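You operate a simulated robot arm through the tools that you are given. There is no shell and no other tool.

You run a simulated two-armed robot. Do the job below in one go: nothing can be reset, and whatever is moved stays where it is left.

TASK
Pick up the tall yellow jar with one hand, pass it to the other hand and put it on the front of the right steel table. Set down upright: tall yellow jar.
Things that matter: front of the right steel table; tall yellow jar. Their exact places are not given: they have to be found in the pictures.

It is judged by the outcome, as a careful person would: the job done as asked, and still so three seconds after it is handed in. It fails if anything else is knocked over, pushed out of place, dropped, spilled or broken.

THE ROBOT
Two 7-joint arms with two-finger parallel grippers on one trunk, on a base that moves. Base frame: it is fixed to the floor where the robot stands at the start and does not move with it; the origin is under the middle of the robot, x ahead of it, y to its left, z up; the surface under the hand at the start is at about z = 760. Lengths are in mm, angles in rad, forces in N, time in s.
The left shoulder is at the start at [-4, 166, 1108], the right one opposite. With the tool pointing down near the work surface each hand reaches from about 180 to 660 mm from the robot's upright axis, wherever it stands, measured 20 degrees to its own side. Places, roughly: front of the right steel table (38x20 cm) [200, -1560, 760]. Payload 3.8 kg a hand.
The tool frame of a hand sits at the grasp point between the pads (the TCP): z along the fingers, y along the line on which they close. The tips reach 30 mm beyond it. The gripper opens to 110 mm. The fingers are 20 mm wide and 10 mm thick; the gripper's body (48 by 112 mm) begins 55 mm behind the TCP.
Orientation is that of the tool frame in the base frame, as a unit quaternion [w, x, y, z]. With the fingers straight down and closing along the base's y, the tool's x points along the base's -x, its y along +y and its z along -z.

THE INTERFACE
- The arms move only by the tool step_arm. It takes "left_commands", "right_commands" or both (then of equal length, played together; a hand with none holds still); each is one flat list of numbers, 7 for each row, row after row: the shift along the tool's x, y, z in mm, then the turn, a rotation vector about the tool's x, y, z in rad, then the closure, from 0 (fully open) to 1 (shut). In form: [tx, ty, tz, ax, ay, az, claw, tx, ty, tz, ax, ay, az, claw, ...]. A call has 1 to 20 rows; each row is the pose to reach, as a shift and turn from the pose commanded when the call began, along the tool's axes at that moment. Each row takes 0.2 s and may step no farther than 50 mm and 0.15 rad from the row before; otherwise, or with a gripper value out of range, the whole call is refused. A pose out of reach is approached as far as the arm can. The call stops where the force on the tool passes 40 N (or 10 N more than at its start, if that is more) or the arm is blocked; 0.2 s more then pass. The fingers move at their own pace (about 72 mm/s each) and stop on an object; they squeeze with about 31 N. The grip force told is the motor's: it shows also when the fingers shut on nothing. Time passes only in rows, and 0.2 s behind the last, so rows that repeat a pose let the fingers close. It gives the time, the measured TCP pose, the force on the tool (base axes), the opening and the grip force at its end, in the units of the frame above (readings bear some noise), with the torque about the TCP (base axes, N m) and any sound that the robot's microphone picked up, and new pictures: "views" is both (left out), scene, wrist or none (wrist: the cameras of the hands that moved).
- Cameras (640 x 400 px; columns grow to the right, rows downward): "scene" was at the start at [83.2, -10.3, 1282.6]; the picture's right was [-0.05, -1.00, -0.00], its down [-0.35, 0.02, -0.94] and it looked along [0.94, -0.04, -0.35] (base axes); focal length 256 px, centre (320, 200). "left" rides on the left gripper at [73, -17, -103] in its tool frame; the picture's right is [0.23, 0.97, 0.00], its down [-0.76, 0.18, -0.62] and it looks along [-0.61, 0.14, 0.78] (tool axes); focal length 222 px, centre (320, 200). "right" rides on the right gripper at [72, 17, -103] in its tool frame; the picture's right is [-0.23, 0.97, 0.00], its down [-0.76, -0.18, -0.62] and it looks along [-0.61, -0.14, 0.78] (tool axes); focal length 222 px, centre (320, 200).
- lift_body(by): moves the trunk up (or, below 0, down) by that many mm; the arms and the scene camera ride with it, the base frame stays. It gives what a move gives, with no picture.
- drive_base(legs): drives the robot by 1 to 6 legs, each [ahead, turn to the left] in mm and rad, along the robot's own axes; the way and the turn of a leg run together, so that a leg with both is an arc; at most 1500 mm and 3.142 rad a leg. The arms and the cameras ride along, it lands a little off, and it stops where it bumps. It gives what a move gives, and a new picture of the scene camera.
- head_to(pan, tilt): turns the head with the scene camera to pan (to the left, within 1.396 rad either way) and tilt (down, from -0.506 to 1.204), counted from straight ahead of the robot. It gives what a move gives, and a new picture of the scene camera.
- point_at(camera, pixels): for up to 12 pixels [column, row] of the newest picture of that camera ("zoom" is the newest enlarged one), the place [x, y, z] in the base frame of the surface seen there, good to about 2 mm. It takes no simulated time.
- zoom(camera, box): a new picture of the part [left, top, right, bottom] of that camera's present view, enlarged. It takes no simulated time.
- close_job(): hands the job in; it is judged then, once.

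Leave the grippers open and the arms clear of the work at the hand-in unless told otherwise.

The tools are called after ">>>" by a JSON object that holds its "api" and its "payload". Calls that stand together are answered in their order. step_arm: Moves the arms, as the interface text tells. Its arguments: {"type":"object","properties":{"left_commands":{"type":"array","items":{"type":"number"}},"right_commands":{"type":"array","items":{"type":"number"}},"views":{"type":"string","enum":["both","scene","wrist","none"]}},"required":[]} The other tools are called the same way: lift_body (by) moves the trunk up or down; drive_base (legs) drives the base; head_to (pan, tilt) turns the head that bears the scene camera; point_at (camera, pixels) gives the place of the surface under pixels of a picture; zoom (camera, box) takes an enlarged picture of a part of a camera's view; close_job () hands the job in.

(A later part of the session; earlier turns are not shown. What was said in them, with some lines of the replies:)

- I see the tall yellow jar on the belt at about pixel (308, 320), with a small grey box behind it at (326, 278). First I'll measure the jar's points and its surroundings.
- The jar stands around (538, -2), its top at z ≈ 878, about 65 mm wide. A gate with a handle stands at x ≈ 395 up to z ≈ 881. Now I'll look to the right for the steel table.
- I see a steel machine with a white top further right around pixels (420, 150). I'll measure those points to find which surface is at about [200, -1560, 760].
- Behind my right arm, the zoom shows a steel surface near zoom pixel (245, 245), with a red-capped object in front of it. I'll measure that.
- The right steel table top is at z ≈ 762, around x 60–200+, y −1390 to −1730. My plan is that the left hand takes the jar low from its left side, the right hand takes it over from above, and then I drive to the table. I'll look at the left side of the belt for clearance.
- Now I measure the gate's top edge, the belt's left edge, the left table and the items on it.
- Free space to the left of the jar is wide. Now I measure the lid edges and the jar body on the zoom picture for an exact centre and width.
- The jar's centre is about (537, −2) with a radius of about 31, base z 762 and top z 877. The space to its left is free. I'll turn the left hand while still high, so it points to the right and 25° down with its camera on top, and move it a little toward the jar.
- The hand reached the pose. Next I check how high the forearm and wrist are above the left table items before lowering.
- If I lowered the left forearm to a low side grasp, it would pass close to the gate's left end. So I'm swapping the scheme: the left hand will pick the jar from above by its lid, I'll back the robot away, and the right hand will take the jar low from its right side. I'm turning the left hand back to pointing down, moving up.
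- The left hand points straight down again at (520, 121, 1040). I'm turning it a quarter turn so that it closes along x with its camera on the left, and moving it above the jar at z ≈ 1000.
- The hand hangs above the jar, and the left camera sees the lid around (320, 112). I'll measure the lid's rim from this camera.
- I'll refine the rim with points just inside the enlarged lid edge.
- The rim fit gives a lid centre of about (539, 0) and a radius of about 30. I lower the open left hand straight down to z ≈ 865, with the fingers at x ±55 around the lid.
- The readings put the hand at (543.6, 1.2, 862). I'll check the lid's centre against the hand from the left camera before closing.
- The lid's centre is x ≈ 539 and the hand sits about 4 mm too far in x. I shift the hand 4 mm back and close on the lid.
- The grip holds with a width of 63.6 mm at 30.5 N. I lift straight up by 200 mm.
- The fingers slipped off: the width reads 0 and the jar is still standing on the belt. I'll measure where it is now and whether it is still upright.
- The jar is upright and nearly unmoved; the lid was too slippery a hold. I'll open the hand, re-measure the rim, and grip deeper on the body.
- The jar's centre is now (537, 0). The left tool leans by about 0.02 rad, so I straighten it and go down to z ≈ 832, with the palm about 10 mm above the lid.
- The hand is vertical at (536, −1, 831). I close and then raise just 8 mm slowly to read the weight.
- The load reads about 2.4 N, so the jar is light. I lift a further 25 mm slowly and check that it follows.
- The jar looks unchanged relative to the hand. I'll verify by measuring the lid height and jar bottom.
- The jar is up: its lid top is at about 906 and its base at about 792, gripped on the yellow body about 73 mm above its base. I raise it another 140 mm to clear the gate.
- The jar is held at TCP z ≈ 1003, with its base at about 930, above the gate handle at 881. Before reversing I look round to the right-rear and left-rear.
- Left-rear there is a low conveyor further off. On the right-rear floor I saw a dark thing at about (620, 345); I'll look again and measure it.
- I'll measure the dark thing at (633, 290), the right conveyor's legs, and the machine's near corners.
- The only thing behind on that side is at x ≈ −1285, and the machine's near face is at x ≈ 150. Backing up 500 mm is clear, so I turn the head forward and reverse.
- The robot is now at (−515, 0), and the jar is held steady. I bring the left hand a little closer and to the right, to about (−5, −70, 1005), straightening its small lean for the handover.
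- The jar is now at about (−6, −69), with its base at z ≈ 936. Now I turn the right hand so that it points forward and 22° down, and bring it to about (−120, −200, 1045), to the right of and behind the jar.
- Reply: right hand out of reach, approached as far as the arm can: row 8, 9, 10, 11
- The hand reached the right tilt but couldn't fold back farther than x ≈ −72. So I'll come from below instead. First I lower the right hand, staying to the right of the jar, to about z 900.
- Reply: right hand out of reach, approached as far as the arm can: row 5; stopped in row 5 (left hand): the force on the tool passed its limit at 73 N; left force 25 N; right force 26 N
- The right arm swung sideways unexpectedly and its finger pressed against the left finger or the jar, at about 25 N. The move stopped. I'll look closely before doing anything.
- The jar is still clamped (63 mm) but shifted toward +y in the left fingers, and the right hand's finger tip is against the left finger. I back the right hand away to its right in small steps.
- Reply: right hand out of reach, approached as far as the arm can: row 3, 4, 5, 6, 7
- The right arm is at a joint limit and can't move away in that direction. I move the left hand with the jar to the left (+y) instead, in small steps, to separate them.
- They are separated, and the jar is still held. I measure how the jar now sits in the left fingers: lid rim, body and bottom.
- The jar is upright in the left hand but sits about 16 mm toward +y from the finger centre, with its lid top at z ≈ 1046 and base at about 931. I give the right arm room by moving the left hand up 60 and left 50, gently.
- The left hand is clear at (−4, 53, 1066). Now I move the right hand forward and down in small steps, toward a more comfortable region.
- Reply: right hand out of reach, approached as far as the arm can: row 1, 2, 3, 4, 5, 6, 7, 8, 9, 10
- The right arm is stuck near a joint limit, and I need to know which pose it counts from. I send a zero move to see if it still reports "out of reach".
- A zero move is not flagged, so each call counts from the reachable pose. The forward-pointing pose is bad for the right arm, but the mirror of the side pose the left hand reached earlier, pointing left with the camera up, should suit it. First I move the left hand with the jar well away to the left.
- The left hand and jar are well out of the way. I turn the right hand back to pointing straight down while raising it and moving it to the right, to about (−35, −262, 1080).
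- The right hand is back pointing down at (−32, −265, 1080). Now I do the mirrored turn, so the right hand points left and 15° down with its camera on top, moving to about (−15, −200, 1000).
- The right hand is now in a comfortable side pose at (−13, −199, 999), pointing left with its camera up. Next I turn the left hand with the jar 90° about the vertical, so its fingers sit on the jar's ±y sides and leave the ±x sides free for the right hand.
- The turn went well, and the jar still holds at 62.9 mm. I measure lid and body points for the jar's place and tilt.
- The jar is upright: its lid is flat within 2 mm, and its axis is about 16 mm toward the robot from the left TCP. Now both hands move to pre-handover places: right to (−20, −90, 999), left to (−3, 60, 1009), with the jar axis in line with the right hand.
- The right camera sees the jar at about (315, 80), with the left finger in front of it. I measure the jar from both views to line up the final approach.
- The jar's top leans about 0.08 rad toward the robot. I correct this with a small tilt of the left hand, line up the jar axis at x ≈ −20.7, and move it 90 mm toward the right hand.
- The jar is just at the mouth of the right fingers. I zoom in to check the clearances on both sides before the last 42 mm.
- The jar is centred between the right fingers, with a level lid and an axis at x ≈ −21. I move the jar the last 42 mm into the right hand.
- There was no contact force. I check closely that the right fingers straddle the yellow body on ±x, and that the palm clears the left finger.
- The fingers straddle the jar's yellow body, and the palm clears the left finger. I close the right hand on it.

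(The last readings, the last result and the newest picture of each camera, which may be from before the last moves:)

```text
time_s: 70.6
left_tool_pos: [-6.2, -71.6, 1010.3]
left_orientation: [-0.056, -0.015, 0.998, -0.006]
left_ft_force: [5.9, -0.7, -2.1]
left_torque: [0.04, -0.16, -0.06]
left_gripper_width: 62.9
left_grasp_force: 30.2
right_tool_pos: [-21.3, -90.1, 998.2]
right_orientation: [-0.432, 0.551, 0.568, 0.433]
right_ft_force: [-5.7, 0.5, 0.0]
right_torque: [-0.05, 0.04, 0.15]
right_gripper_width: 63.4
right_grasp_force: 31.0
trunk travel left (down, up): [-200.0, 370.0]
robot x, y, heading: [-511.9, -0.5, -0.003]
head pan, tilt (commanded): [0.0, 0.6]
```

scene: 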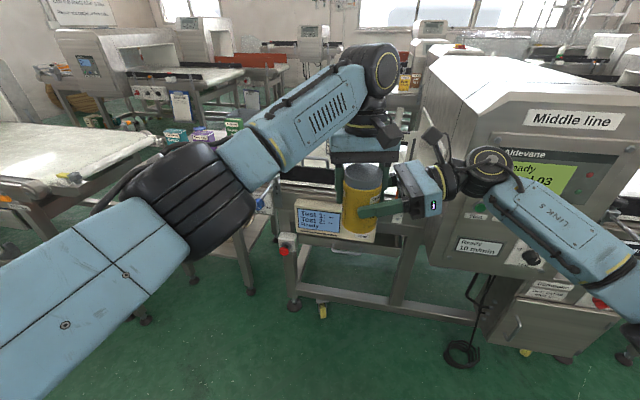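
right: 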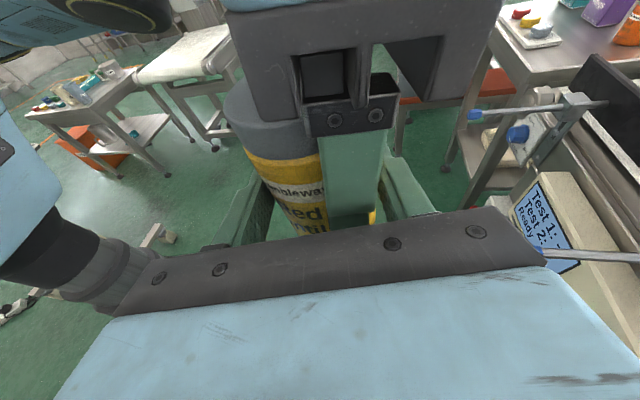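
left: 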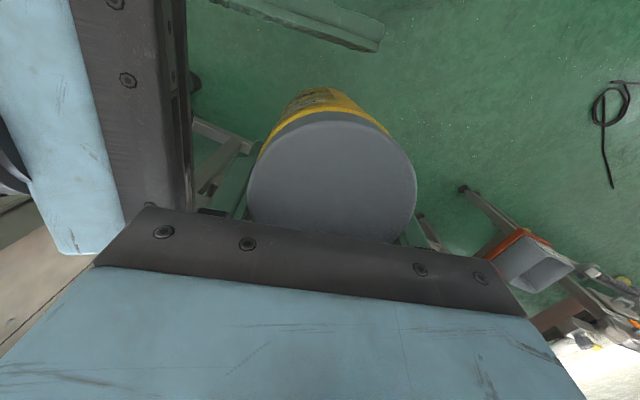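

The right hand holds the jar with a width of 63.4 mm at 31 N. I open the left fingers only a little, to about 77 mm, and watch the load pass over.

>>> {"api": "step_arm", "payload": {"left_commands": [0, 0, 0, 0, 0, 0, 0.3, 0, 0, 0, 0, 0, 0, 0.3, 0, 0, 0, 0, 0, 0, 0.3, 0, 0, 0, 0, 0, 0, 0.3], "views": "both"}}

```text
time_s: 71.6
left_tool_pos: [-7.3, -70.6, 1010.2]
left_orientation: [-0.056, -0.015, 0.998, -0.007]
left_ft_force: [0.7, -0.5, -0.7]
left_torque: [0.0, 0.0, -0.01]
left_gripper_width: 77.2
left_grasp_force: 0.1
right_tool_pos: [-20.6, -89.0, 999.3]
right_orientation: [-0.433, 0.55, 0.567, 0.433]
right_ft_force: [-0.2, 0.0, -0.4]
right_torque: [-0.02, -0.02, 0.0]
right_gripper_width: 63.0
right_grasp_force: 31.6
trunk travel left (down, up): [-200.0, 370.0]
robot x, y, heading: [-515.2, -1.0, 0.001]
head pan, tilt (commanded): [0.0, 0.6]
```

scene: 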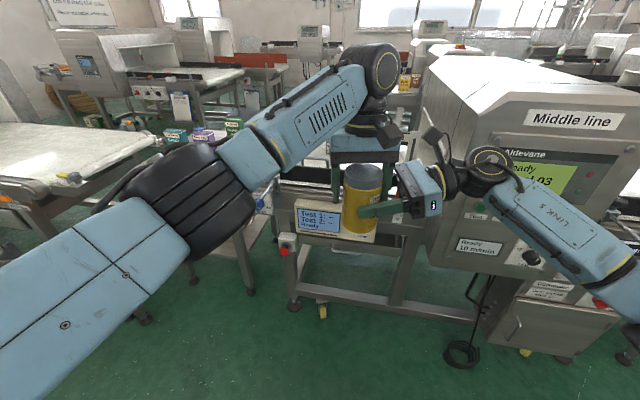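
left: 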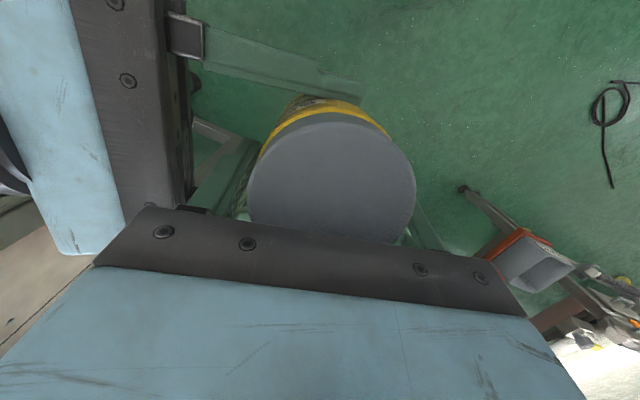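

The left fingers are open and the jar stays in the right hand. I raise the left hand straight up by 110 mm.

>>> {"api": "step_arm", "payload": {"left_commands": [0.6, -0.1, -5, 0, 0, 0, 0.3, 1.3, -0.1, -12, 0, 0, 0, 0.3, 2.5, -0.3, -22, 0, 0, 0, 0.3, 3.9, -0.4, -35, 0, 0, 0, 0.3, 5.6, -0.6, -50, 0, 0, 0, 0.3, 7.3, -0.8, -65, 0, 0, 0, 0.3, 9, -1, -80, 0, 0, 0, 0.3, 10.6, -1.2, -95, 0, 0, 0, 0.3, 12.3, -1.3, -110, 0, 0, 0, 0.3], "views": "both"}}

```text
time_s: 73.6
left_tool_pos: [-7.3, -73.6, 1097.1]
left_orientation: [-0.056, -0.015, 0.998, -0.007]
left_ft_force: [-0.1, 0.2, -0.5]
left_torque: [-0.02, 0.02, -0.01]
left_gripper_width: 77.2
left_grasp_force: 0.0
left hand out of reach, approached as far as the arm can: row 8, 9
right_tool_pos: [-20.9, -88.6, 998.6]
right_orientation: [-0.433, 0.55, 0.568, 0.432]
right_ft_force: [-0.1, 0.3, -0.3]
right_torque: [-0.04, 0.02, -0.01]
right_gripper_width: 63.1
right_grasp_force: 30.7
trunk travel left (down, up): [-200.0, 370.0]
robot x, y, heading: [-515.1, 0.2, 0.002]
head pan, tilt (commanded): [0.0, 0.6]
```

scene: 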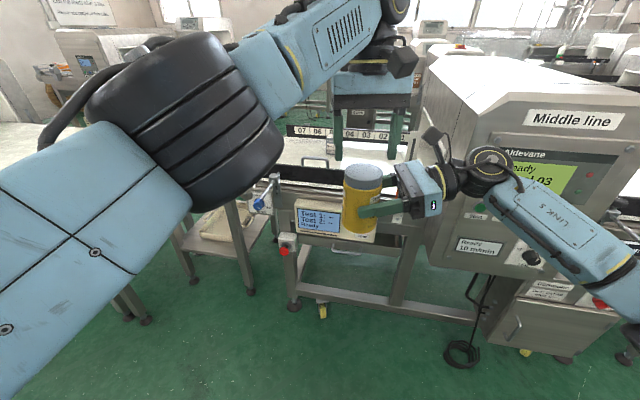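
left: 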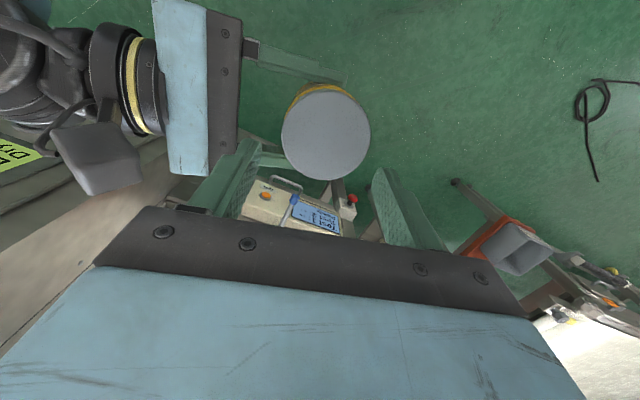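

The jar is in the right hand alone, with its lid at about 1052 and the left tips at about 1067. I move the left hand up and away to the left.

>>> {"api": "step_arm", "payload": {"left_commands": [6.9, 12.1, -11.4, 0, 0, 0, 0.3, 13.6, 26.1, -21, 0, 0, 0, 0.3, 20, 45.2, -28.5, 0, 0, 0, 0.3, 25.8, 65.3, -33.1, 0, 0, 0, 0.3, 31.5, 90.4, -35.8, 0, 0, 0, 0.3, 36.7, 120.6, -37.7, 0, 0, 0, 0.3, 41.8, 150.8, -37.5, 0, 0, 0, 0.3, 46.7, 186, -37.4, 0, 0, 0, 0.3, 47.7, 221.1, -37.7, 0, 0, 0, 0.3], "views": "both"}}

```text
time_s: 75.6
left_tool_pos: [-57.9, 149.7, 1139.5]
left_orientation: [-0.056, -0.015, 0.998, -0.006]
left_ft_force: [-0.5, -0.2, 0.5]
left_torque: [0.02, -0.01, -0.03]
left_gripper_width: 76.9
left_grasp_force: 0.0
right_tool_pos: [-19.8, -87.9, 1000.7]
right_orientation: [-0.432, 0.551, 0.567, 0.433]
right_ft_force: [1.6, 0.3, 0.5]
right_torque: [-0.04, 0.04, -0.01]
right_gripper_width: 63.0
right_grasp_force: 30.5
trunk travel left (down, up): [-200.0, 370.0]
robot x, y, heading: [-514.2, 1.0, -0.003]
head pan, tilt (commanded): [0.0, 0.6]
```

scene: 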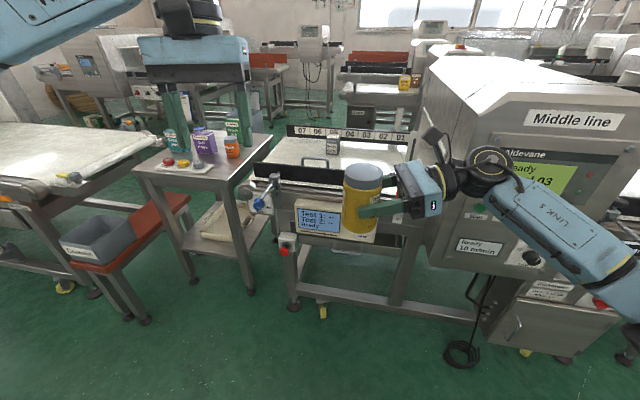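
left: 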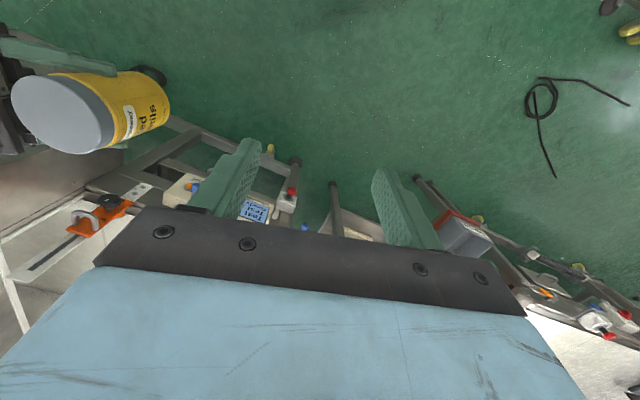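

The handover is done. I measure how the jar sits relative to the right hand: lid, body and bottom.

>>> {"api": "zoom", "payload": {"camera": "scene", "box": [320, 150, 420, 245]}}

>>> {"api": "point_at", "payload": {"camera": "scene", "pixels": [[362, 170], [350, 172], [376, 174], [362, 165], [362, 180], [352, 195], [372, 196], [352, 215], [350, 228], [365, 228], [357, 222], [345, 210]]}}

>>> {"api": "zoom", "payload": {"camera": "right", "box": [0, 0, 640, 400]}}

```text
4.21 times, centred on (370, 198) of scene
```

zoom: 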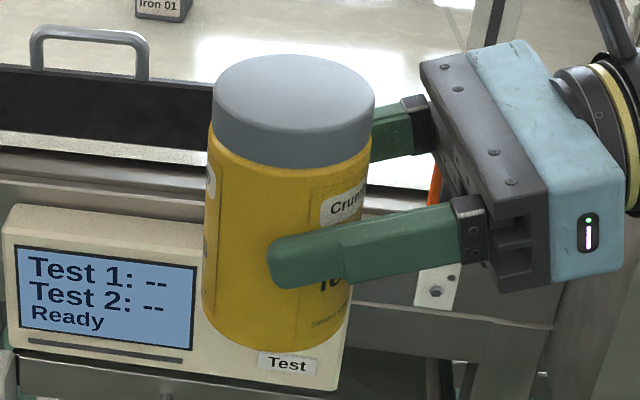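

```text
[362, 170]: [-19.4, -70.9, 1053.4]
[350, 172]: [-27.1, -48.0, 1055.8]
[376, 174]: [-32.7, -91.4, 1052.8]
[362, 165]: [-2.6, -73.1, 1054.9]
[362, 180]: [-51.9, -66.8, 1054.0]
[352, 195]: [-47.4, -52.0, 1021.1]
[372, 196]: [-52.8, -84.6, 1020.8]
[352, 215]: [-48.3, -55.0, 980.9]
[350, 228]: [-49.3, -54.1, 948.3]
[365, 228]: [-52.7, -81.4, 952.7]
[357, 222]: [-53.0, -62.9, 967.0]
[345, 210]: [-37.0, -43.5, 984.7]
```

```text
1.00 times, centred on (320, 200) of right (not enlarged: the box is as wide or as high as the picture)
```

zoom: 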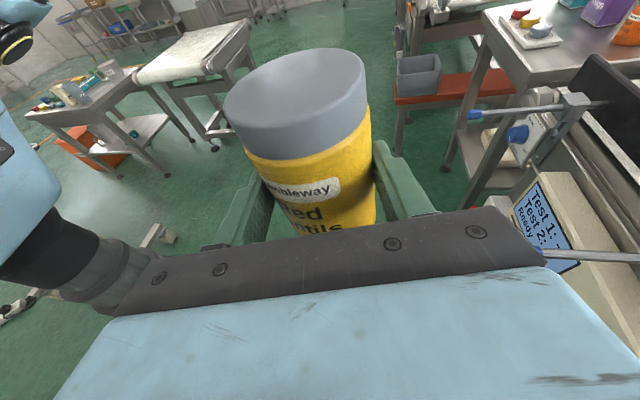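

The lid seems a little higher on its +y side. I take more lid points from the right camera to fit the tilt.

>>> {"api": "point_at", "payload": {"camera": "right", "pixels": [[238, 108], [262, 82], [295, 62], [330, 58], [352, 75], [300, 95], [270, 118], [330, 95], [345, 90], [290, 80], [315, 75], [255, 120]]}}

>>> {"api": "point_at", "payload": {"camera": "scene", "pixels": [[355, 168], [370, 168], [347, 170], [372, 175], [358, 175], [366, 176], [378, 172], [352, 175], [362, 172], [345, 173], [380, 176], [366, 166]]}}

```text
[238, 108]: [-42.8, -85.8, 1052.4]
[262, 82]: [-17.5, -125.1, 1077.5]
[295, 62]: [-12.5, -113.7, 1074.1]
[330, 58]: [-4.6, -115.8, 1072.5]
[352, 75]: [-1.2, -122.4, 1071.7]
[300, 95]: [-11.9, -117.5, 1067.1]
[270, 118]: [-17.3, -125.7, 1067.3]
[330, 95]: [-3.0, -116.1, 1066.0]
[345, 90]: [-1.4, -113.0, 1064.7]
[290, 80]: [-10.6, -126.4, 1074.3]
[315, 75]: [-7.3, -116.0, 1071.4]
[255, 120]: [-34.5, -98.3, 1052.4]
```

```text
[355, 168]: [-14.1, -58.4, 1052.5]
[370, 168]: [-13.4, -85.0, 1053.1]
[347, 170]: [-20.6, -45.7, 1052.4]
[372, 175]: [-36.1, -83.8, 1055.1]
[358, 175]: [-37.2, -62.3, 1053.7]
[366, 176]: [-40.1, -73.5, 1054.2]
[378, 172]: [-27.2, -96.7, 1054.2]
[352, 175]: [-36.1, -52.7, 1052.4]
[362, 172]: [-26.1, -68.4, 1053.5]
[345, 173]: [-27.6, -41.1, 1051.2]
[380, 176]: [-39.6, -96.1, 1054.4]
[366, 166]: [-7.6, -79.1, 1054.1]
```

The jar is upright within measuring noise, with its base about 61 mm below the right TCP. Now I drive: back off 100 mm more and then turn right 90°, with the arms held as they are.

>>> {"api": "drive_base", "payload": {"legs": [[-100, 0], [0, -1.571]]}}

```text
time_s: 80.6
left_tool_pos: [-473.4, -457.3, 1140.8]
left_orientation: [-0.044, 0.702, 0.71, 0.036]
left_ft_force: [-0.3, -0.2, -0.4]
left_torque: [0.02, 0.02, -0.01]
left_gripper_width: 76.9
left_grasp_force: 0.1
right_tool_pos: [-714.0, -491.3, 998.9]
right_orientation: [0.007, 0.791, 0.004, 0.612]
right_ft_force: [-1.3, -0.3, 0.3]
right_torque: [-0.01, 0.04, 0.08]
right_gripper_width: 63.2
right_grasp_force: 31.0
trunk travel left (down, up): [-200.0, 370.0]
robot x, y, heading: [-612.0, 0.9, -1.585]
head pan, tilt (commanded): [0.0, 0.6]
```

scene: 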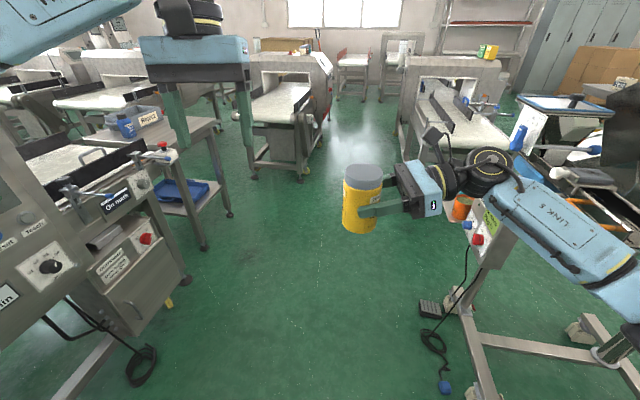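

I now face the right-hand area. The steel table is at about (170, 135), with a grey "Reject" bin on its far part, and there is equipment with a pedal at (435, 308). I measure these.

>>> {"api": "point_at", "payload": {"camera": "scene", "pixels": [[432, 308], [445, 387], [470, 335], [490, 385], [463, 205], [215, 122], [180, 148], [150, 135], [135, 122], [205, 245], [228, 210], [160, 150]]}}

>>> {"api": "zoom", "payload": {"camera": "scene", "box": [60, 70, 260, 260]}}

```text
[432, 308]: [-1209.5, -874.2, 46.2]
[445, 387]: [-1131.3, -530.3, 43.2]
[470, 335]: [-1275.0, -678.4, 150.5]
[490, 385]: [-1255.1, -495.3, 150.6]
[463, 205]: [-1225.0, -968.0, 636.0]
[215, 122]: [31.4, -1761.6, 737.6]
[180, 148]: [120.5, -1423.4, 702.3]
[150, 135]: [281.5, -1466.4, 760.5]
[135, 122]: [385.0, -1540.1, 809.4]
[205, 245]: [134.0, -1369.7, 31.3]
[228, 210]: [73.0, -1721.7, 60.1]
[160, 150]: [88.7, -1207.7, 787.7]
```

```text
2.11 times, centred on (160, 165) of scene
```

zoom: 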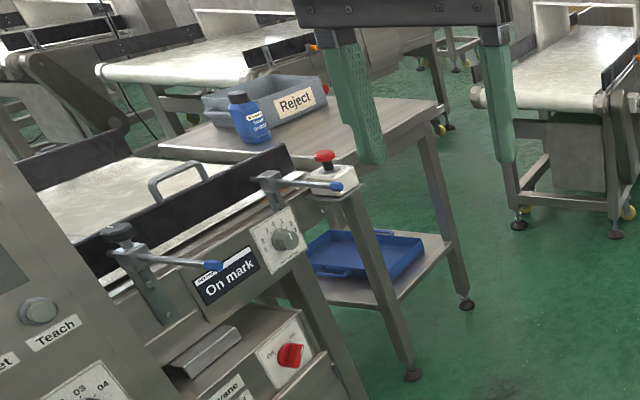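

The steel table's front edge runs from about (120, −1370) to (31, −1762). The bin and a blue bottle stand behind x ≈ 350, so its front is clear. I check the equipment on my right side before driving along.

>>> {"api": "point_at", "payload": {"camera": "scene", "pixels": [[492, 215], [480, 240], [545, 103], [520, 135], [580, 150], [455, 110], [500, 150], [560, 172], [620, 150], [540, 200], [600, 325], [575, 330]]}}

>>> {"api": "zoom", "payload": {"camera": "scene", "box": [400, 60, 640, 260]}}

```text
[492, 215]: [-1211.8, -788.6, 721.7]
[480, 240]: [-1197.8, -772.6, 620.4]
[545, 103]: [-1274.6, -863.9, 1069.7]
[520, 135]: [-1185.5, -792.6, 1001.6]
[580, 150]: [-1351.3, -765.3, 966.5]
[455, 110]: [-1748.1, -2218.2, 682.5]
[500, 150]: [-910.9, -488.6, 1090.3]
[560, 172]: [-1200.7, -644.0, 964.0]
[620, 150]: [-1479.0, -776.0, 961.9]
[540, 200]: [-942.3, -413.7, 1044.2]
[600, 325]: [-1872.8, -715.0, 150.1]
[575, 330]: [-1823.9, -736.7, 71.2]
```

```text
2.00 times, centred on (520, 160) of scene
```

zoom: 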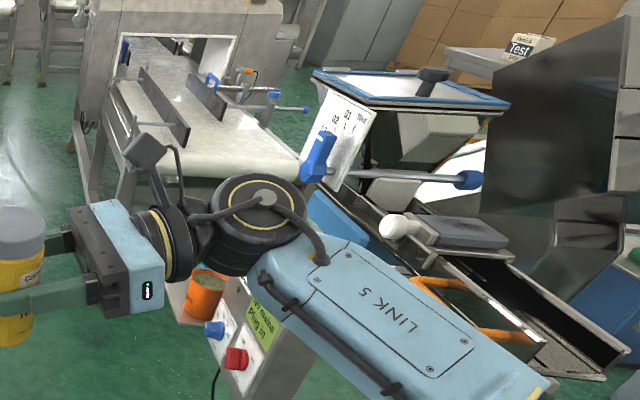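

A tall apparatus stands on my right at x ≈ −1185 (y −640 to −970). I'll drive diagonally away from it: a slight left turn to heading ≈ −1.43, then 750 mm, then check.

>>> {"api": "drive_base", "payload": {"legs": [[0, 0.155], [750, 0]]}}

```text
time_s: 85.3
left_tool_pos: [-312.6, -1184.3, 1141.6]
left_orientation: [-0.047, 0.65, 0.758, 0.032]
left_ft_force: [-0.1, 0.9, 0.1]
left_torque: [0.0, 0.0, -0.04]
left_gripper_width: 77.0
left_grasp_force: 0.0
right_tool_pos: [-545.8, -1250.5, 998.9]
right_orientation: [-0.037, 0.789, 0.059, 0.61]
right_ft_force: [0.2, -0.1, 0.6]
right_torque: [-0.02, 0.05, 0.03]
right_gripper_width: 62.8
right_grasp_force: 31.1
trunk travel left (down, up): [-200.0, 370.0]
robot x, y, heading: [-514.2, -751.0, -1.443]
head pan, tilt (commanded): [0.0, 0.6]
```

scene: 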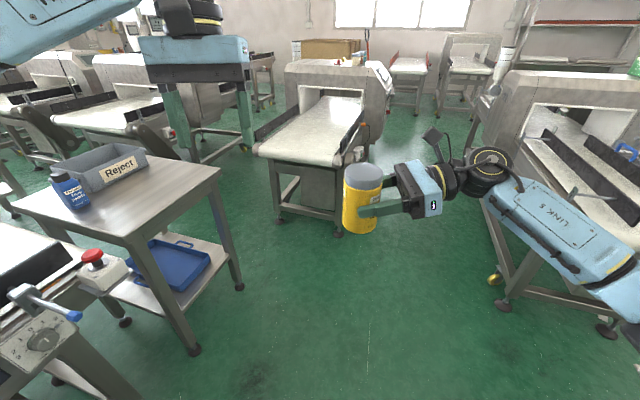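

The table's front is clearly visible and free; the bin and blue bottle stand on its rear. I measure the table's corners and objects.

>>> {"api": "point_at", "payload": {"camera": "scene", "pixels": [[134, 236], [219, 172], [20, 205], [160, 190], [180, 185], [140, 205], [110, 190], [70, 205], [68, 182], [118, 178], [150, 165], [95, 258]]}}

>>> {"api": "zoom", "payload": {"camera": "scene", "box": [0, 120, 260, 290]}}

```text
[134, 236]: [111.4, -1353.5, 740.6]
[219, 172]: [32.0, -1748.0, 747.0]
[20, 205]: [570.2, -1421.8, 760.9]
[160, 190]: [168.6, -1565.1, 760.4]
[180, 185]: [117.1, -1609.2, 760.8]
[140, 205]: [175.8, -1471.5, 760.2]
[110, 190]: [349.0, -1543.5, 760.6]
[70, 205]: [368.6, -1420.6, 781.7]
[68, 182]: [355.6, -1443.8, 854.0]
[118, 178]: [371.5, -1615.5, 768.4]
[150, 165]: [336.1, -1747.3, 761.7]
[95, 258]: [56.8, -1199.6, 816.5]
```

```text
2.35 times, centred on (130, 205) of scene
```

zoom: 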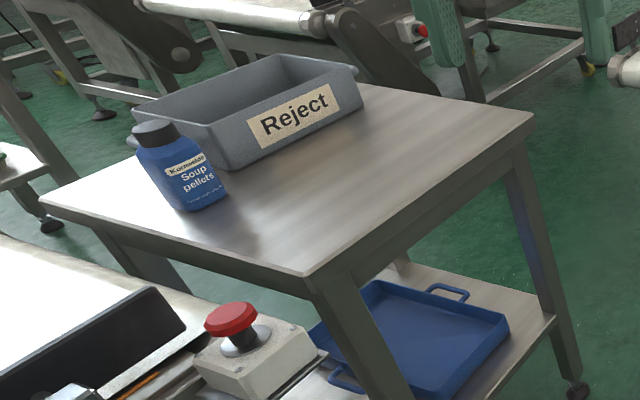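

The front of the table is free: its edge runs from (111, −1353) to (32, −1748), the bottle is near (360, −1430), and the bin is from x ≈ 371. I drive on 730 mm, then turn left to face the table.

>>> {"api": "drive_base", "payload": {"legs": [[730, 0]]}}

>>> {"api": "drive_base", "payload": {"legs": [[0, 1.443]]}}

```text
time_s: 89.3
left_tool_pos: [-222.5, -1915.0, 1140.5]
left_orientation: [-0.047, 0.65, 0.758, 0.032]
left_ft_force: [-0.2, 0.9, -0.3]
left_torque: [0.0, -0.02, 0.01]
left_gripper_width: 77.0
left_grasp_force: 0.2
right_tool_pos: [-453.6, -1980.7, 998.6]
right_orientation: [-0.037, 0.789, 0.059, 0.61]
right_ft_force: [-0.9, -0.1, 0.6]
right_torque: [-0.02, 0.03, 0.02]
right_gripper_width: 63.5
right_grasp_force: 31.1
trunk travel left (down, up): [-200.0, 370.0]
robot x, y, heading: [-422.6, -1478.2, -1.447]
head pan, tilt (commanded): [0.0, 0.6]
```

scene: 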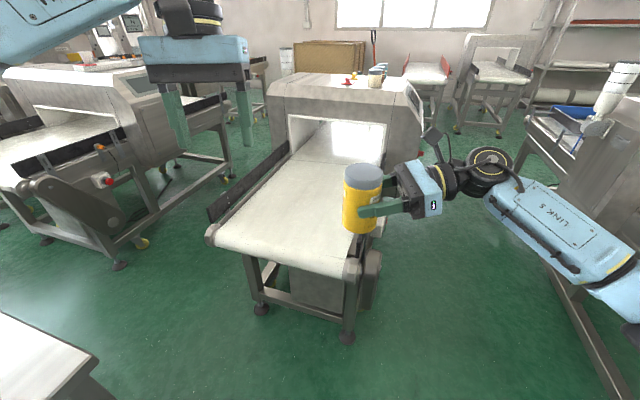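

```text
time_s: 93.3
left_tool_pos: [32.1, -1328.8, 1140.6]
left_orientation: [-0.057, -0.02, 0.998, -0.007]
left_ft_force: [0.3, 1.0, 0.1]
left_torque: [-0.03, 0.02, -0.02]
left_gripper_width: 76.7
left_grasp_force: 0.1
right_tool_pos: [70.9, -1567.0, 998.9]
right_orientation: [-0.434, 0.549, 0.57, 0.431]
right_ft_force: [-0.6, -0.3, -0.7]
right_torque: [-0.05, 0.0, -0.01]
right_gripper_width: 63.1
right_grasp_force: 30.9
trunk travel left (down, up): [-200.0, 370.0]
robot x, y, heading: [-425.1, -1478.1, 0.008]
head pan, tilt (commanded): [0.0, 0.6]
```

scene: 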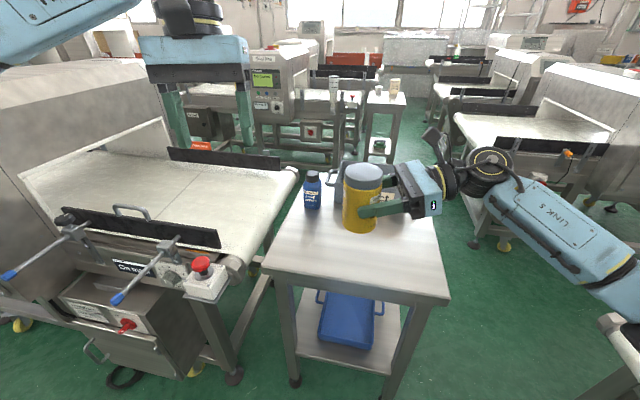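

I now face the table, with the jar above its front edge. I drive 60 mm closer.

>>> {"api": "drive_base", "payload": {"legs": [[60, 0]]}}

```text
time_s: 94.3
left_tool_pos: [93.2, -1329.5, 1141.2]
left_orientation: [-0.058, -0.019, 0.998, -0.006]
left_ft_force: [0.7, 0.5, 0.2]
left_torque: [0.0, 0.05, -0.01]
left_gripper_width: 76.9
left_grasp_force: 0.0
right_tool_pos: [133.9, -1567.0, 998.9]
right_orientation: [-0.435, 0.549, 0.569, 0.431]
right_ft_force: [0.2, -0.2, -0.2]
right_torque: [-0.03, -0.01, 0.03]
right_gripper_width: 63.2
right_grasp_force: 30.9
trunk travel left (down, up): [-200.0, 370.0]
robot x, y, heading: [-362.6, -1481.8, 0.008]
head pan, tilt (commanded): [0.0, 0.6]
```

scene: 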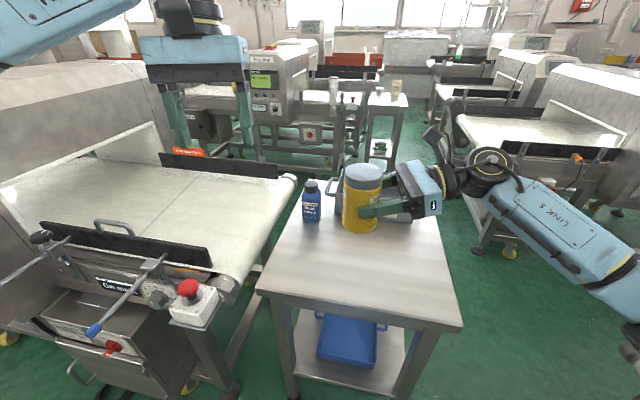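

Next I check where the right forearm and wrist are relative to the table's right edge before lowering.

>>> {"api": "point_at", "payload": {"camera": "scene", "pixels": [[510, 220], [560, 255], [610, 295], [480, 190], [460, 320], [440, 215], [360, 280], [345, 225], [380, 205], [400, 215], [311, 215], [362, 172]]}}

>>> {"api": "zoom", "payload": {"camera": "scene", "box": [260, 130, 480, 330]}}

```text
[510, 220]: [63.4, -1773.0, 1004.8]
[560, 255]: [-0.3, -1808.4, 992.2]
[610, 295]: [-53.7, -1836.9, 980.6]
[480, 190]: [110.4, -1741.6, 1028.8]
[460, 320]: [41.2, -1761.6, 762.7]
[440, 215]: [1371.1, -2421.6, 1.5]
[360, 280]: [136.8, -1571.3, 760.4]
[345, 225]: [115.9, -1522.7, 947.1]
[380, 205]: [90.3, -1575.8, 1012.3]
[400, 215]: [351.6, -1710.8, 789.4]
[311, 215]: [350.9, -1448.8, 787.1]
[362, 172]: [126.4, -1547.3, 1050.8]
```

```text
2.00 times, centred on (370, 230) of scene
```

zoom: 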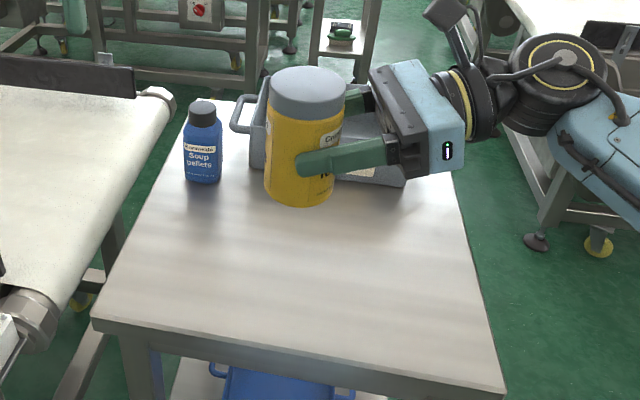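

The wrist and forearm will stay over or just beyond the table's right edge with height to spare. I extend 46 mm forward and lower about 99 mm, to z ≈ 900, and check again.

>>> {"api": "step_arm", "payload": {"right_commands": [-0.5, 11.5, -1.5, 0, 0, 0, 1, -1, 23, -2.9, 0, 0, 0, 1, -1.6, 34.4, -4.4, 0, 0, 0, 1, -2.1, 45.9, -5.8, 0, 0, 0, 1, -14, 45.7, -2.7, 0, 0, 0, 1, -26, 45.6, 0.4, 0, 0, 0, 1, -38, 45.4, 3.5, 0, 0, 0, 1, -50, 45.2, 6.6, 0, 0, 0, 1, -62, 45.1, 9.7, 0, 0, 0, 1, -74, 44.9, 12.8, 0, 0, 0, 1, -86, 44.8, 15.9, 0, 0, 0, 1, -97.9, 44.6, 19, 0, 0, 0, 1, -97.9, 44.6, 19, 0, 0, 0, 1], "views": "both"}}

```text
time_s: 97.1
left_tool_pos: [91.3, -1330.1, 1140.7]
left_orientation: [-0.057, -0.02, 0.998, -0.007]
left_ft_force: [-0.2, -0.1, 0.5]
left_torque: [0.02, 0.03, 0.0]
left_gripper_width: 77.2
left_grasp_force: 0.0
right_tool_pos: [179.4, -1573.0, 898.8]
right_orientation: [-0.433, 0.549, 0.57, 0.431]
right_ft_force: [-0.4, -0.1, -0.2]
right_torque: [-0.03, -0.02, 0.0]
right_gripper_width: 62.9
right_grasp_force: 31.7
trunk travel left (down, up): [-200.0, 370.0]
robot x, y, heading: [-362.6, -1486.2, 0.01]
head pan, tilt (commanded): [0.0, 0.6]
```

scene: 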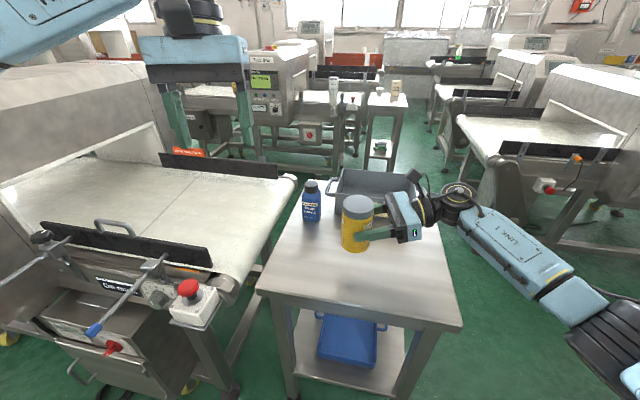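
right: 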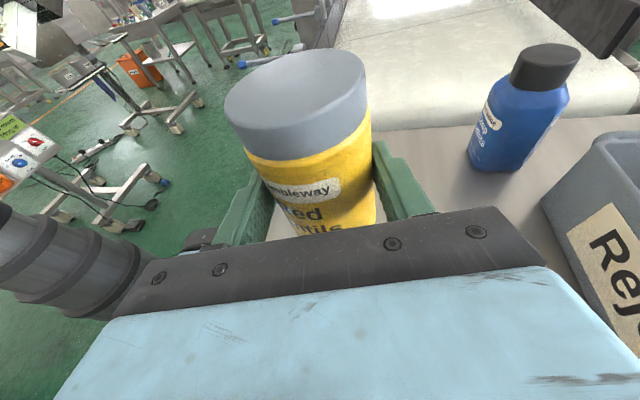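

It is clear of everything. I measure the jar's tilt and base height, and the forearm, before the last lowering.

>>> {"api": "point_at", "payload": {"camera": "scene", "pixels": [[357, 203], [347, 203], [367, 204], [357, 198], [357, 208], [350, 205], [364, 207], [357, 245], [352, 247], [490, 240], [545, 285], [445, 205]]}}

>>> {"api": "point_at", "payload": {"camera": "right", "pixels": [[238, 108], [262, 82], [295, 65], [330, 60], [352, 78], [300, 95], [270, 118], [330, 95], [285, 130], [315, 75], [255, 120], [345, 100]]}}

>>> {"api": "zoom", "payload": {"camera": "scene", "box": [310, 170, 450, 280]}}

```text
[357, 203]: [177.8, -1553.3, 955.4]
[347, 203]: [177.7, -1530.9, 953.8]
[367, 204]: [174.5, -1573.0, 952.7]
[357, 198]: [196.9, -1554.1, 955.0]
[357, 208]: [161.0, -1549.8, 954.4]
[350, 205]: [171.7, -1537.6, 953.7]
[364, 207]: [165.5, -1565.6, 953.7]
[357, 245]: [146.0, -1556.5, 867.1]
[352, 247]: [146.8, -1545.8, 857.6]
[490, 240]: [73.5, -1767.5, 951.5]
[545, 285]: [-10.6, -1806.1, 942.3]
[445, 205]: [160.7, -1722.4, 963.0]
```

```text
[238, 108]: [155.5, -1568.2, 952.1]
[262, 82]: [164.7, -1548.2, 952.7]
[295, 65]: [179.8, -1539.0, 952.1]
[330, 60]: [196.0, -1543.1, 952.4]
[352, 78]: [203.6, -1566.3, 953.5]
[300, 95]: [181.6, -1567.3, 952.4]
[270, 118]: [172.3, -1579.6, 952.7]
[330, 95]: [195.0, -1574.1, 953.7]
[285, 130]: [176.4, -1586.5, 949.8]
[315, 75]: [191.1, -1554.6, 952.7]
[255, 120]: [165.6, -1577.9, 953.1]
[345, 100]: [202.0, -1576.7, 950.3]
```

```text
3.64 times, centred on (380, 225) of scene
```

zoom: 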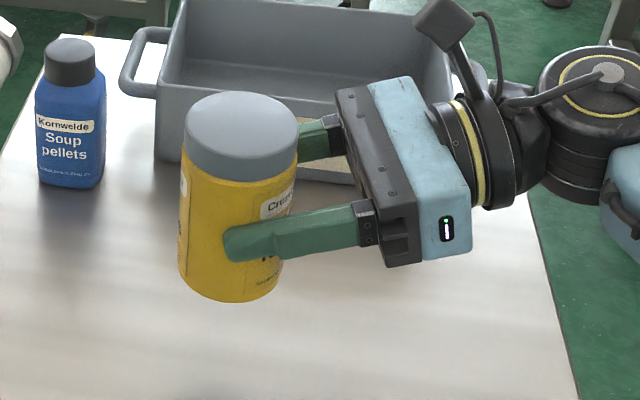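

The lid is level at 952–954, so the jar is upright with its base at about z 838. The table is at 760.5. I lower 70 mm.

>>> {"api": "step_arm", "payload": {"right_commands": [-9.7, -0.1, 2.5, 0, 0, 0, 1, -19.4, -0.3, 5, 0, 0, 0, 1, -29, -0.4, 7.5, 0, 0, 0, 1, -38.7, -0.5, 10, 0, 0, 0, 1, -48.4, -0.6, 12.5, 0, 0, 0, 1, -58.1, -0.8, 15, 0, 0, 0, 1, -67.8, -0.9, 17.5, 0, 0, 0, 1, -67.8, -0.9, 17.5, 0, 0, 0, 1], "views": "both"}}

```text
time_s: 98.9
left_tool_pos: [93.4, -1329.2, 1140.2]
left_orientation: [-0.056, -0.019, 0.998, -0.007]
left_ft_force: [0.2, 0.1, 0.1]
left_torque: [0.01, -0.01, -0.02]
left_gripper_width: 76.7
left_grasp_force: 0.1
right_tool_pos: [178.2, -1572.1, 830.3]
right_orientation: [-0.434, 0.549, 0.57, 0.431]
right_ft_force: [-0.6, -0.6, -0.5]
right_torque: [-0.04, 0.02, 0.02]
right_gripper_width: 63.0
right_grasp_force: 31.0
trunk travel left (down, up): [-200.0, 370.0]
robot x, y, heading: [-359.9, -1477.1, 0.014]
head pan, tilt (commanded): [0.0, 0.6]
```

scene: 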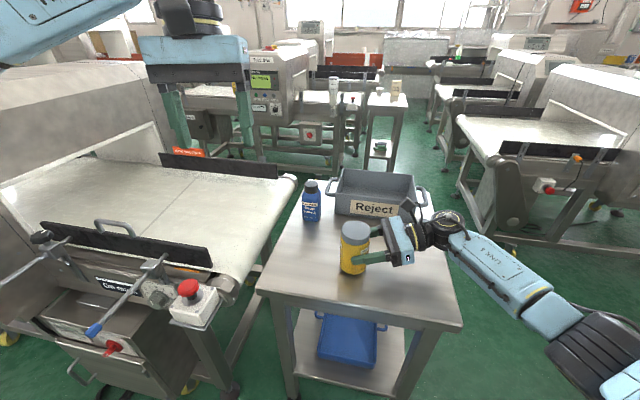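
right: 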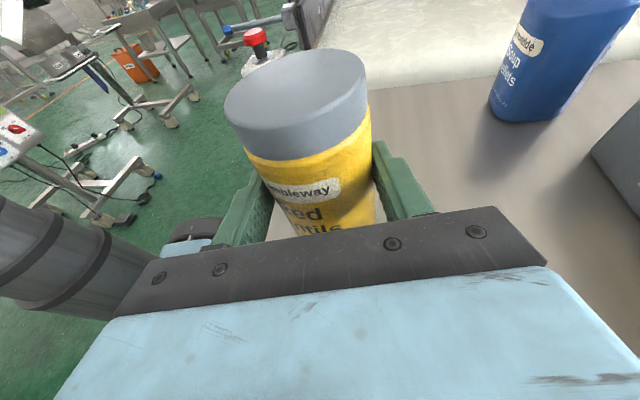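

About 8 mm remain. I lower in 1.5 mm steps for 6 mm and read the force.

>>> {"api": "step_arm", "payload": {"right_commands": [-1.5, 0, 0.4, 0, 0, 0, 1, -2.9, 0, 0.8, 0, 0, 0, 1, -4.4, 0, 1.1, 0, 0, 0, 1, -5.8, -0.1, 1.5, 0, 0, 0, 1, -5.8, -0.1, 1.5, 0, 0, 0, 1], "views": "none"}}

```text
time_s: 100.1
left_tool_pos: [94.0, -1329.0, 1139.8]
left_orientation: [-0.058, -0.019, 0.998, -0.006]
left_ft_force: [-0.1, -0.1, -0.7]
left_torque: [-0.03, -0.01, -0.04]
left_gripper_width: 77.0
left_grasp_force: 0.2
right_tool_pos: [179.0, -1572.4, 822.8]
right_orientation: [-0.434, 0.549, 0.569, 0.431]
right_ft_force: [-0.2, -0.4, -0.3]
right_torque: [-0.02, -0.02, -0.01]
right_gripper_width: 63.2
right_grasp_force: 30.7
trunk travel left (down, up): [-200.0, 370.0]
robot x, y, heading: [-363.3, -1477.4, 0.009]
head pan, tilt (commanded): [0.0, 0.6]
```

No contact yet. I go down 2 mm more in 1 mm steps.

>>> {"api": "step_arm", "payload": {"right_commands": [-1, 0, 0.2, 0, 0, 0, 1, -1.9, 0, 0.5, 0, 0, 0, 1, -1.9, 0, 0.5, 0, 0, 0, 1], "views": "scene"}}

```text
time_s: 100.9
left_tool_pos: [91.9, -1330.5, 1141.2]
left_orientation: [-0.055, -0.019, 0.998, -0.007]
left_ft_force: [0.2, 0.1, 0.2]
left_torque: [0.01, 0.0, 0.0]
left_gripper_width: 77.0
left_grasp_force: 0.0
right_tool_pos: [179.6, -1572.5, 822.7]
right_orientation: [-0.434, 0.548, 0.571, 0.431]
right_ft_force: [0.0, -0.3, 1.8]
right_torque: [0.1, 0.07, -0.02]
right_gripper_width: 63.1
right_grasp_force: 31.2
trunk travel left (down, up): [-200.0, 370.0]
robot x, y, heading: [-363.1, -1480.0, 0.013]
head pan, tilt (commanded): [0.0, 0.6]
```

scene: 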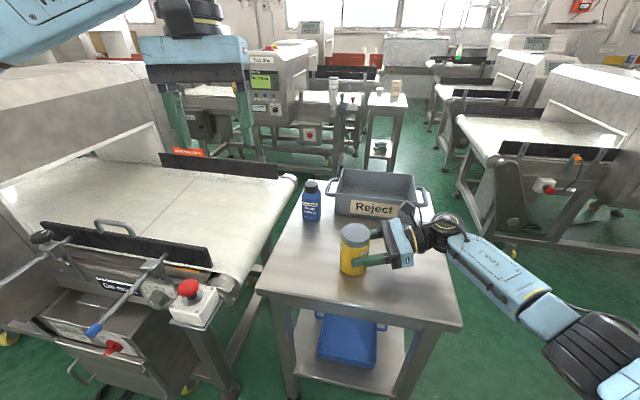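

The force z reads +1.8 N, so contact is just beginning. I check the lid height and the jar, then press a touch more.

>>> {"api": "point_at", "payload": {"camera": "scene", "pixels": [[355, 229], [346, 229], [364, 230], [355, 225], [355, 234], [350, 231], [360, 232], [352, 272], [340, 275], [330, 270]]}}

>>> {"api": "step_arm", "payload": {"right_commands": [-0.7, 0, 0.2, 0, 0, 0, 1, -1.5, 0, 0.4, 0, 0, 0, 1, -1.5, 0, 0.4, 0, 0, 0, 1], "views": "none"}}

```text
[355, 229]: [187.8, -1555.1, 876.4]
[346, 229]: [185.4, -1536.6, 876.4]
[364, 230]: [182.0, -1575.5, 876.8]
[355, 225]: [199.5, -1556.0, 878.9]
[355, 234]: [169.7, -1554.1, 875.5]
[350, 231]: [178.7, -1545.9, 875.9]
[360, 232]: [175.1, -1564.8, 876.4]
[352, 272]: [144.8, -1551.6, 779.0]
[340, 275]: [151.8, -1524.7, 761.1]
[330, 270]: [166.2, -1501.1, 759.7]
```

```text
time_s: 101.7
left_tool_pos: [91.6, -1329.5, 1141.9]
left_orientation: [-0.056, -0.019, 0.998, -0.007]
left_ft_force: [-0.6, 0.2, 0.5]
left_torque: [0.0, -0.01, 0.0]
left_gripper_width: 77.1
left_grasp_force: 0.1
right_tool_pos: [179.3, -1572.8, 823.5]
right_orientation: [-0.434, 0.548, 0.57, 0.432]
right_ft_force: [-3.5, -1.4, 11.0]
right_torque: [0.29, 0.49, 0.1]
right_gripper_width: 63.0
right_grasp_force: 31.3
trunk travel left (down, up): [-200.0, 370.0]
robot x, y, heading: [-360.8, -1485.2, 0.009]
head pan, tilt (commanded): [0.0, 0.6]
```

The jar is standing on the table (11 N). I ease the pressure by 0.8 mm, then open the right fingers.

>>> {"api": "step_arm", "payload": {"right_commands": [0.8, 0, -0.2, 0, 0, 0, 1, 0.8, 0, -0.2, 0, 0, 0, 1, 0.8, 0, -0.2, 0, 0, 0, 0.35, 0.8, 0, -0.2, 0, 0, 0, 0.2, 0.8, 0, -0.2, 0, 0, 0, 0, 0.8, 0, -0.2, 0, 0, 0, 0, 0.8, 0, -0.2, 0, 0, 0, 0], "views": "both"}}

```text
time_s: 103.3
left_tool_pos: [93.5, -1329.3, 1140.5]
left_orientation: [-0.056, -0.02, 0.998, -0.007]
left_ft_force: [-0.1, -0.8, 0.5]
left_torque: [-0.01, 0.0, 0.0]
left_gripper_width: 77.2
left_grasp_force: 0.1
right_tool_pos: [178.5, -1573.7, 820.8]
right_orientation: [-0.434, 0.549, 0.569, 0.432]
right_ft_force: [-0.5, 0.5, 0.1]
right_torque: [-0.06, 0.03, 0.0]
right_gripper_width: 109.9
right_grasp_force: 0.0
trunk travel left (down, up): [-200.0, 370.0]
robot x, y, heading: [-362.6, -1478.1, 0.013]
head pan, tilt (commanded): [0.0, 0.6]
```

scene: 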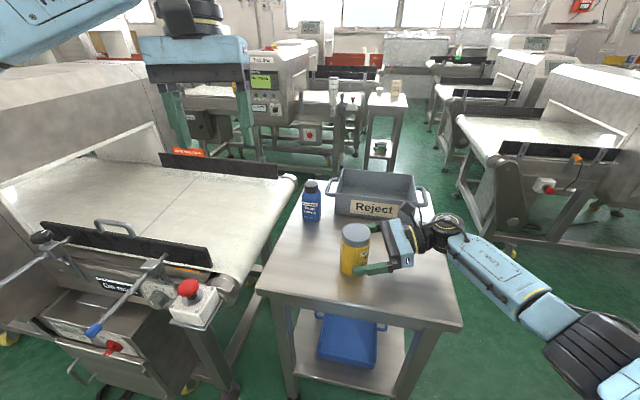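
right: 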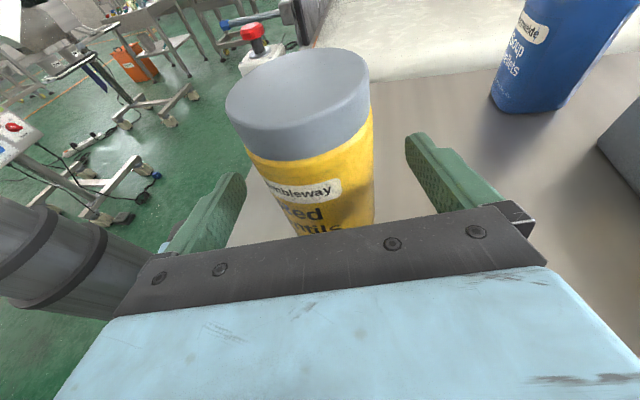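

The fingers are open and the jar stands free. I draw the right hand straight back along its own axis, 110 mm.

>>> {"api": "step_arm", "payload": {"right_commands": [0, 0, -6, 0, 0, 0, 0, 0, 0, -16, 0, 0, 0, 0, 0, 0, -30, 0, 0, 0, 0, 0, 0, -45, 0, 0, 0, 0, 0, 0, -60, 0, 0, 0, 0, 0, 0, -77, 0, 0, 0, 0, 0, 0, -94, 0, 0, 0, 0, 0, 0, -110, 0, 0, 0, 0], "views": "both"}}

```text
time_s: 105.1
left_tool_pos: [93.3, -1329.4, 1140.1]
left_orientation: [-0.056, -0.019, 0.998, -0.006]
left_ft_force: [0.1, -0.2, 0.4]
left_torque: [0.0, 0.02, 0.0]
left_gripper_width: 76.9
left_grasp_force: 0.0
right_tool_pos: [182.4, -1680.3, 849.1]
right_orientation: [-0.434, 0.549, 0.57, 0.431]
right_ft_force: [1.1, -0.4, 0.3]
right_torque: [-0.01, -0.01, 0.0]
right_gripper_width: 110.1
right_grasp_force: 0.0
trunk travel left (down, up): [-200.0, 370.0]
robot x, y, heading: [-359.8, -1479.3, 0.016]
head pan, tilt (commanded): [0.0, 0.6]
```

scene: 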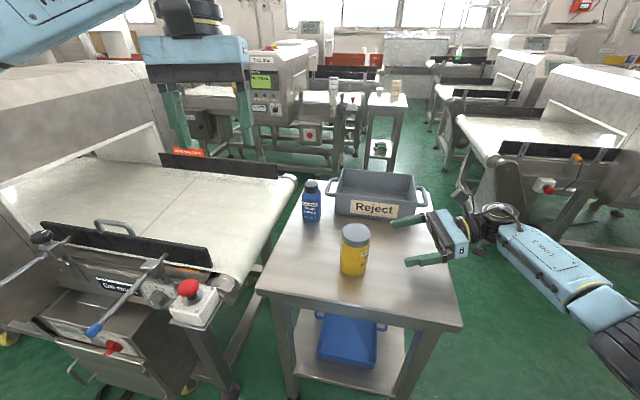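
right: 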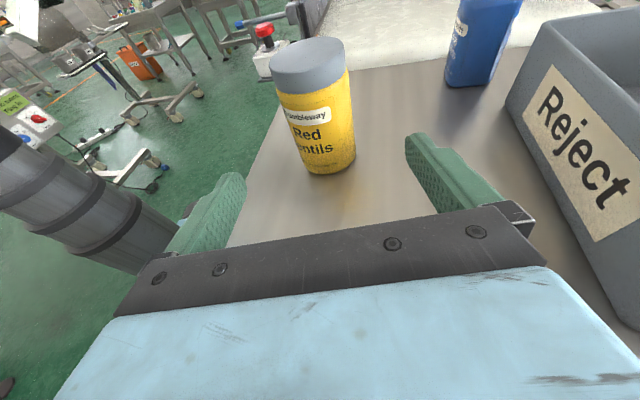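

The jar stands upright on the table's front. I raise the right hand well clear and fully open the left gripper.

>>> {"api": "step_arm", "payload": {"left_commands": [0, 0, 0, 0, 0, 0, 0, 0, 0, 0, 0, 0, 0, 0, 0, 0, 0, 0, 0, 0, 0, 0, 0, 0, 0, 0, 0, 0, 0, 0, 0, 0, 0, 0, 0, 0, 0, 0, 0, 0, 0, 0, 0, 0, 0, 0, 0, 0, 0, 0, 0, 0, 0, 0, 0, 0], "right_commands": [13.9, 0.1, -6.2, 0, 0, 0, 0, 27.8, 0.2, -12.4, 0, 0, 0, 0, 41.6, 0.4, -18.5, 0, 0, 0, 0, 55.5, 0.5, -24.7, 0, 0, 0, 0, 69.4, 0.6, -30.9, 0, 0, 0, 0, 83.3, 0.8, -37.1, 0, 0, 0, 0, 97.1, 0.9, -43.2, 0, 0, 0, 0, 111, 1, -49.4, 0, 0, 0, 0], "views": "both"}}

```text
time_s: 106.9
left_tool_pos: [92.6, -1328.6, 1141.3]
left_orientation: [-0.056, -0.02, 0.998, -0.007]
left_ft_force: [1.2, 0.8, 0.3]
left_torque: [-0.01, -0.01, -0.01]
left_gripper_width: 110.1
left_grasp_force: 0.1
right_tool_pos: [180.4, -1700.9, 970.6]
right_orientation: [-0.433, 0.549, 0.57, 0.431]
right_ft_force: [-0.2, 0.8, 0.0]
right_torque: [-0.02, 0.02, 0.0]
right_gripper_width: 109.9
right_grasp_force: 0.0
trunk travel left (down, up): [-200.0, 370.0]
robot x, y, heading: [-363.1, -1480.0, 0.008]
head pan, tilt (commanded): [0.0, 0.6]
```

scene: 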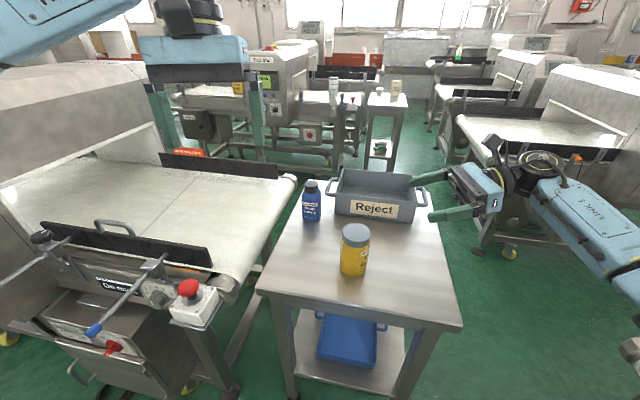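
right: 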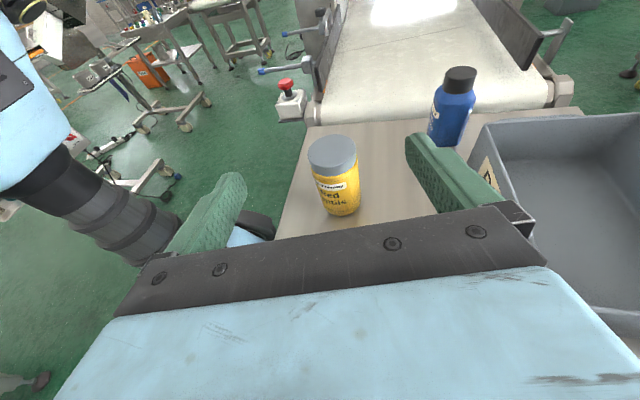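
left: 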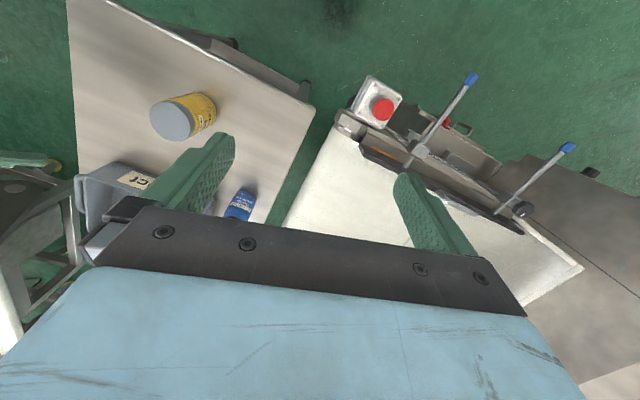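

Both hands are clear and open. I verify the jar's final place and that it is level before handing in.

>>> {"api": "point_at", "payload": {"camera": "scene", "pixels": [[355, 229], [346, 230], [364, 230], [355, 225], [355, 235], [352, 255], [352, 272], [330, 270], [375, 275]]}}

>>> {"api": "zoom", "payload": {"camera": "scene", "box": [270, 160, 450, 310]}}

```text
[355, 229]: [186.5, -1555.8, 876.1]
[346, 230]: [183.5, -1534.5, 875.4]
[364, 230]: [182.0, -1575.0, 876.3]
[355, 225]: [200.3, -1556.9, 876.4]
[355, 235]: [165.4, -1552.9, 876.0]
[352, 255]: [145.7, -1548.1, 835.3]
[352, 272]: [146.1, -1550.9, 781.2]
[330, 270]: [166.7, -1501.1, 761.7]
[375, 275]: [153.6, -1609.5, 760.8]
```

```text
2.67 times, centred on (360, 235) of scene
```

zoom: 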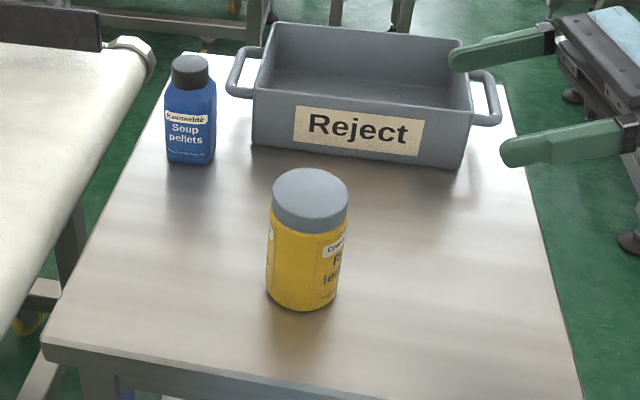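

The jar stands upright at about (178, −1555). Its lid is level at z ≈ 876, it is on the front of the right steel table, and nothing else was moved. Both grippers are open and clear, so I hand in.

>>> {"api": "close_job", "payload": {}}

```text
The job is handed in.
```

The tall yellow jar is standing upright on the front of the right steel table, at about (178, −1555), and the job is handed in. I lifted it with the left hand, passed it to the right hand in mid-air, and the right hand set it down. Before the hand-in I measured the lid as level. Both grippers were open and clear of the table.

Two things did not go cleanly on the way:
- **First grip:** the left fingers slipped off the lid. The jar stayed upright on the belt, and I took it again lower on the yellow body.
- **Handover:** while moving into place, the right arm swung sideways and pressed against the left hand, peaking at 73 N. The jar shifted about 16 mm in the left fingers but was not dropped. I separated the hands and passed it over from the side instead.

I saw nothing else knocked over or moved. The bin and blue bottle on that table looked unmoved in the last picture.
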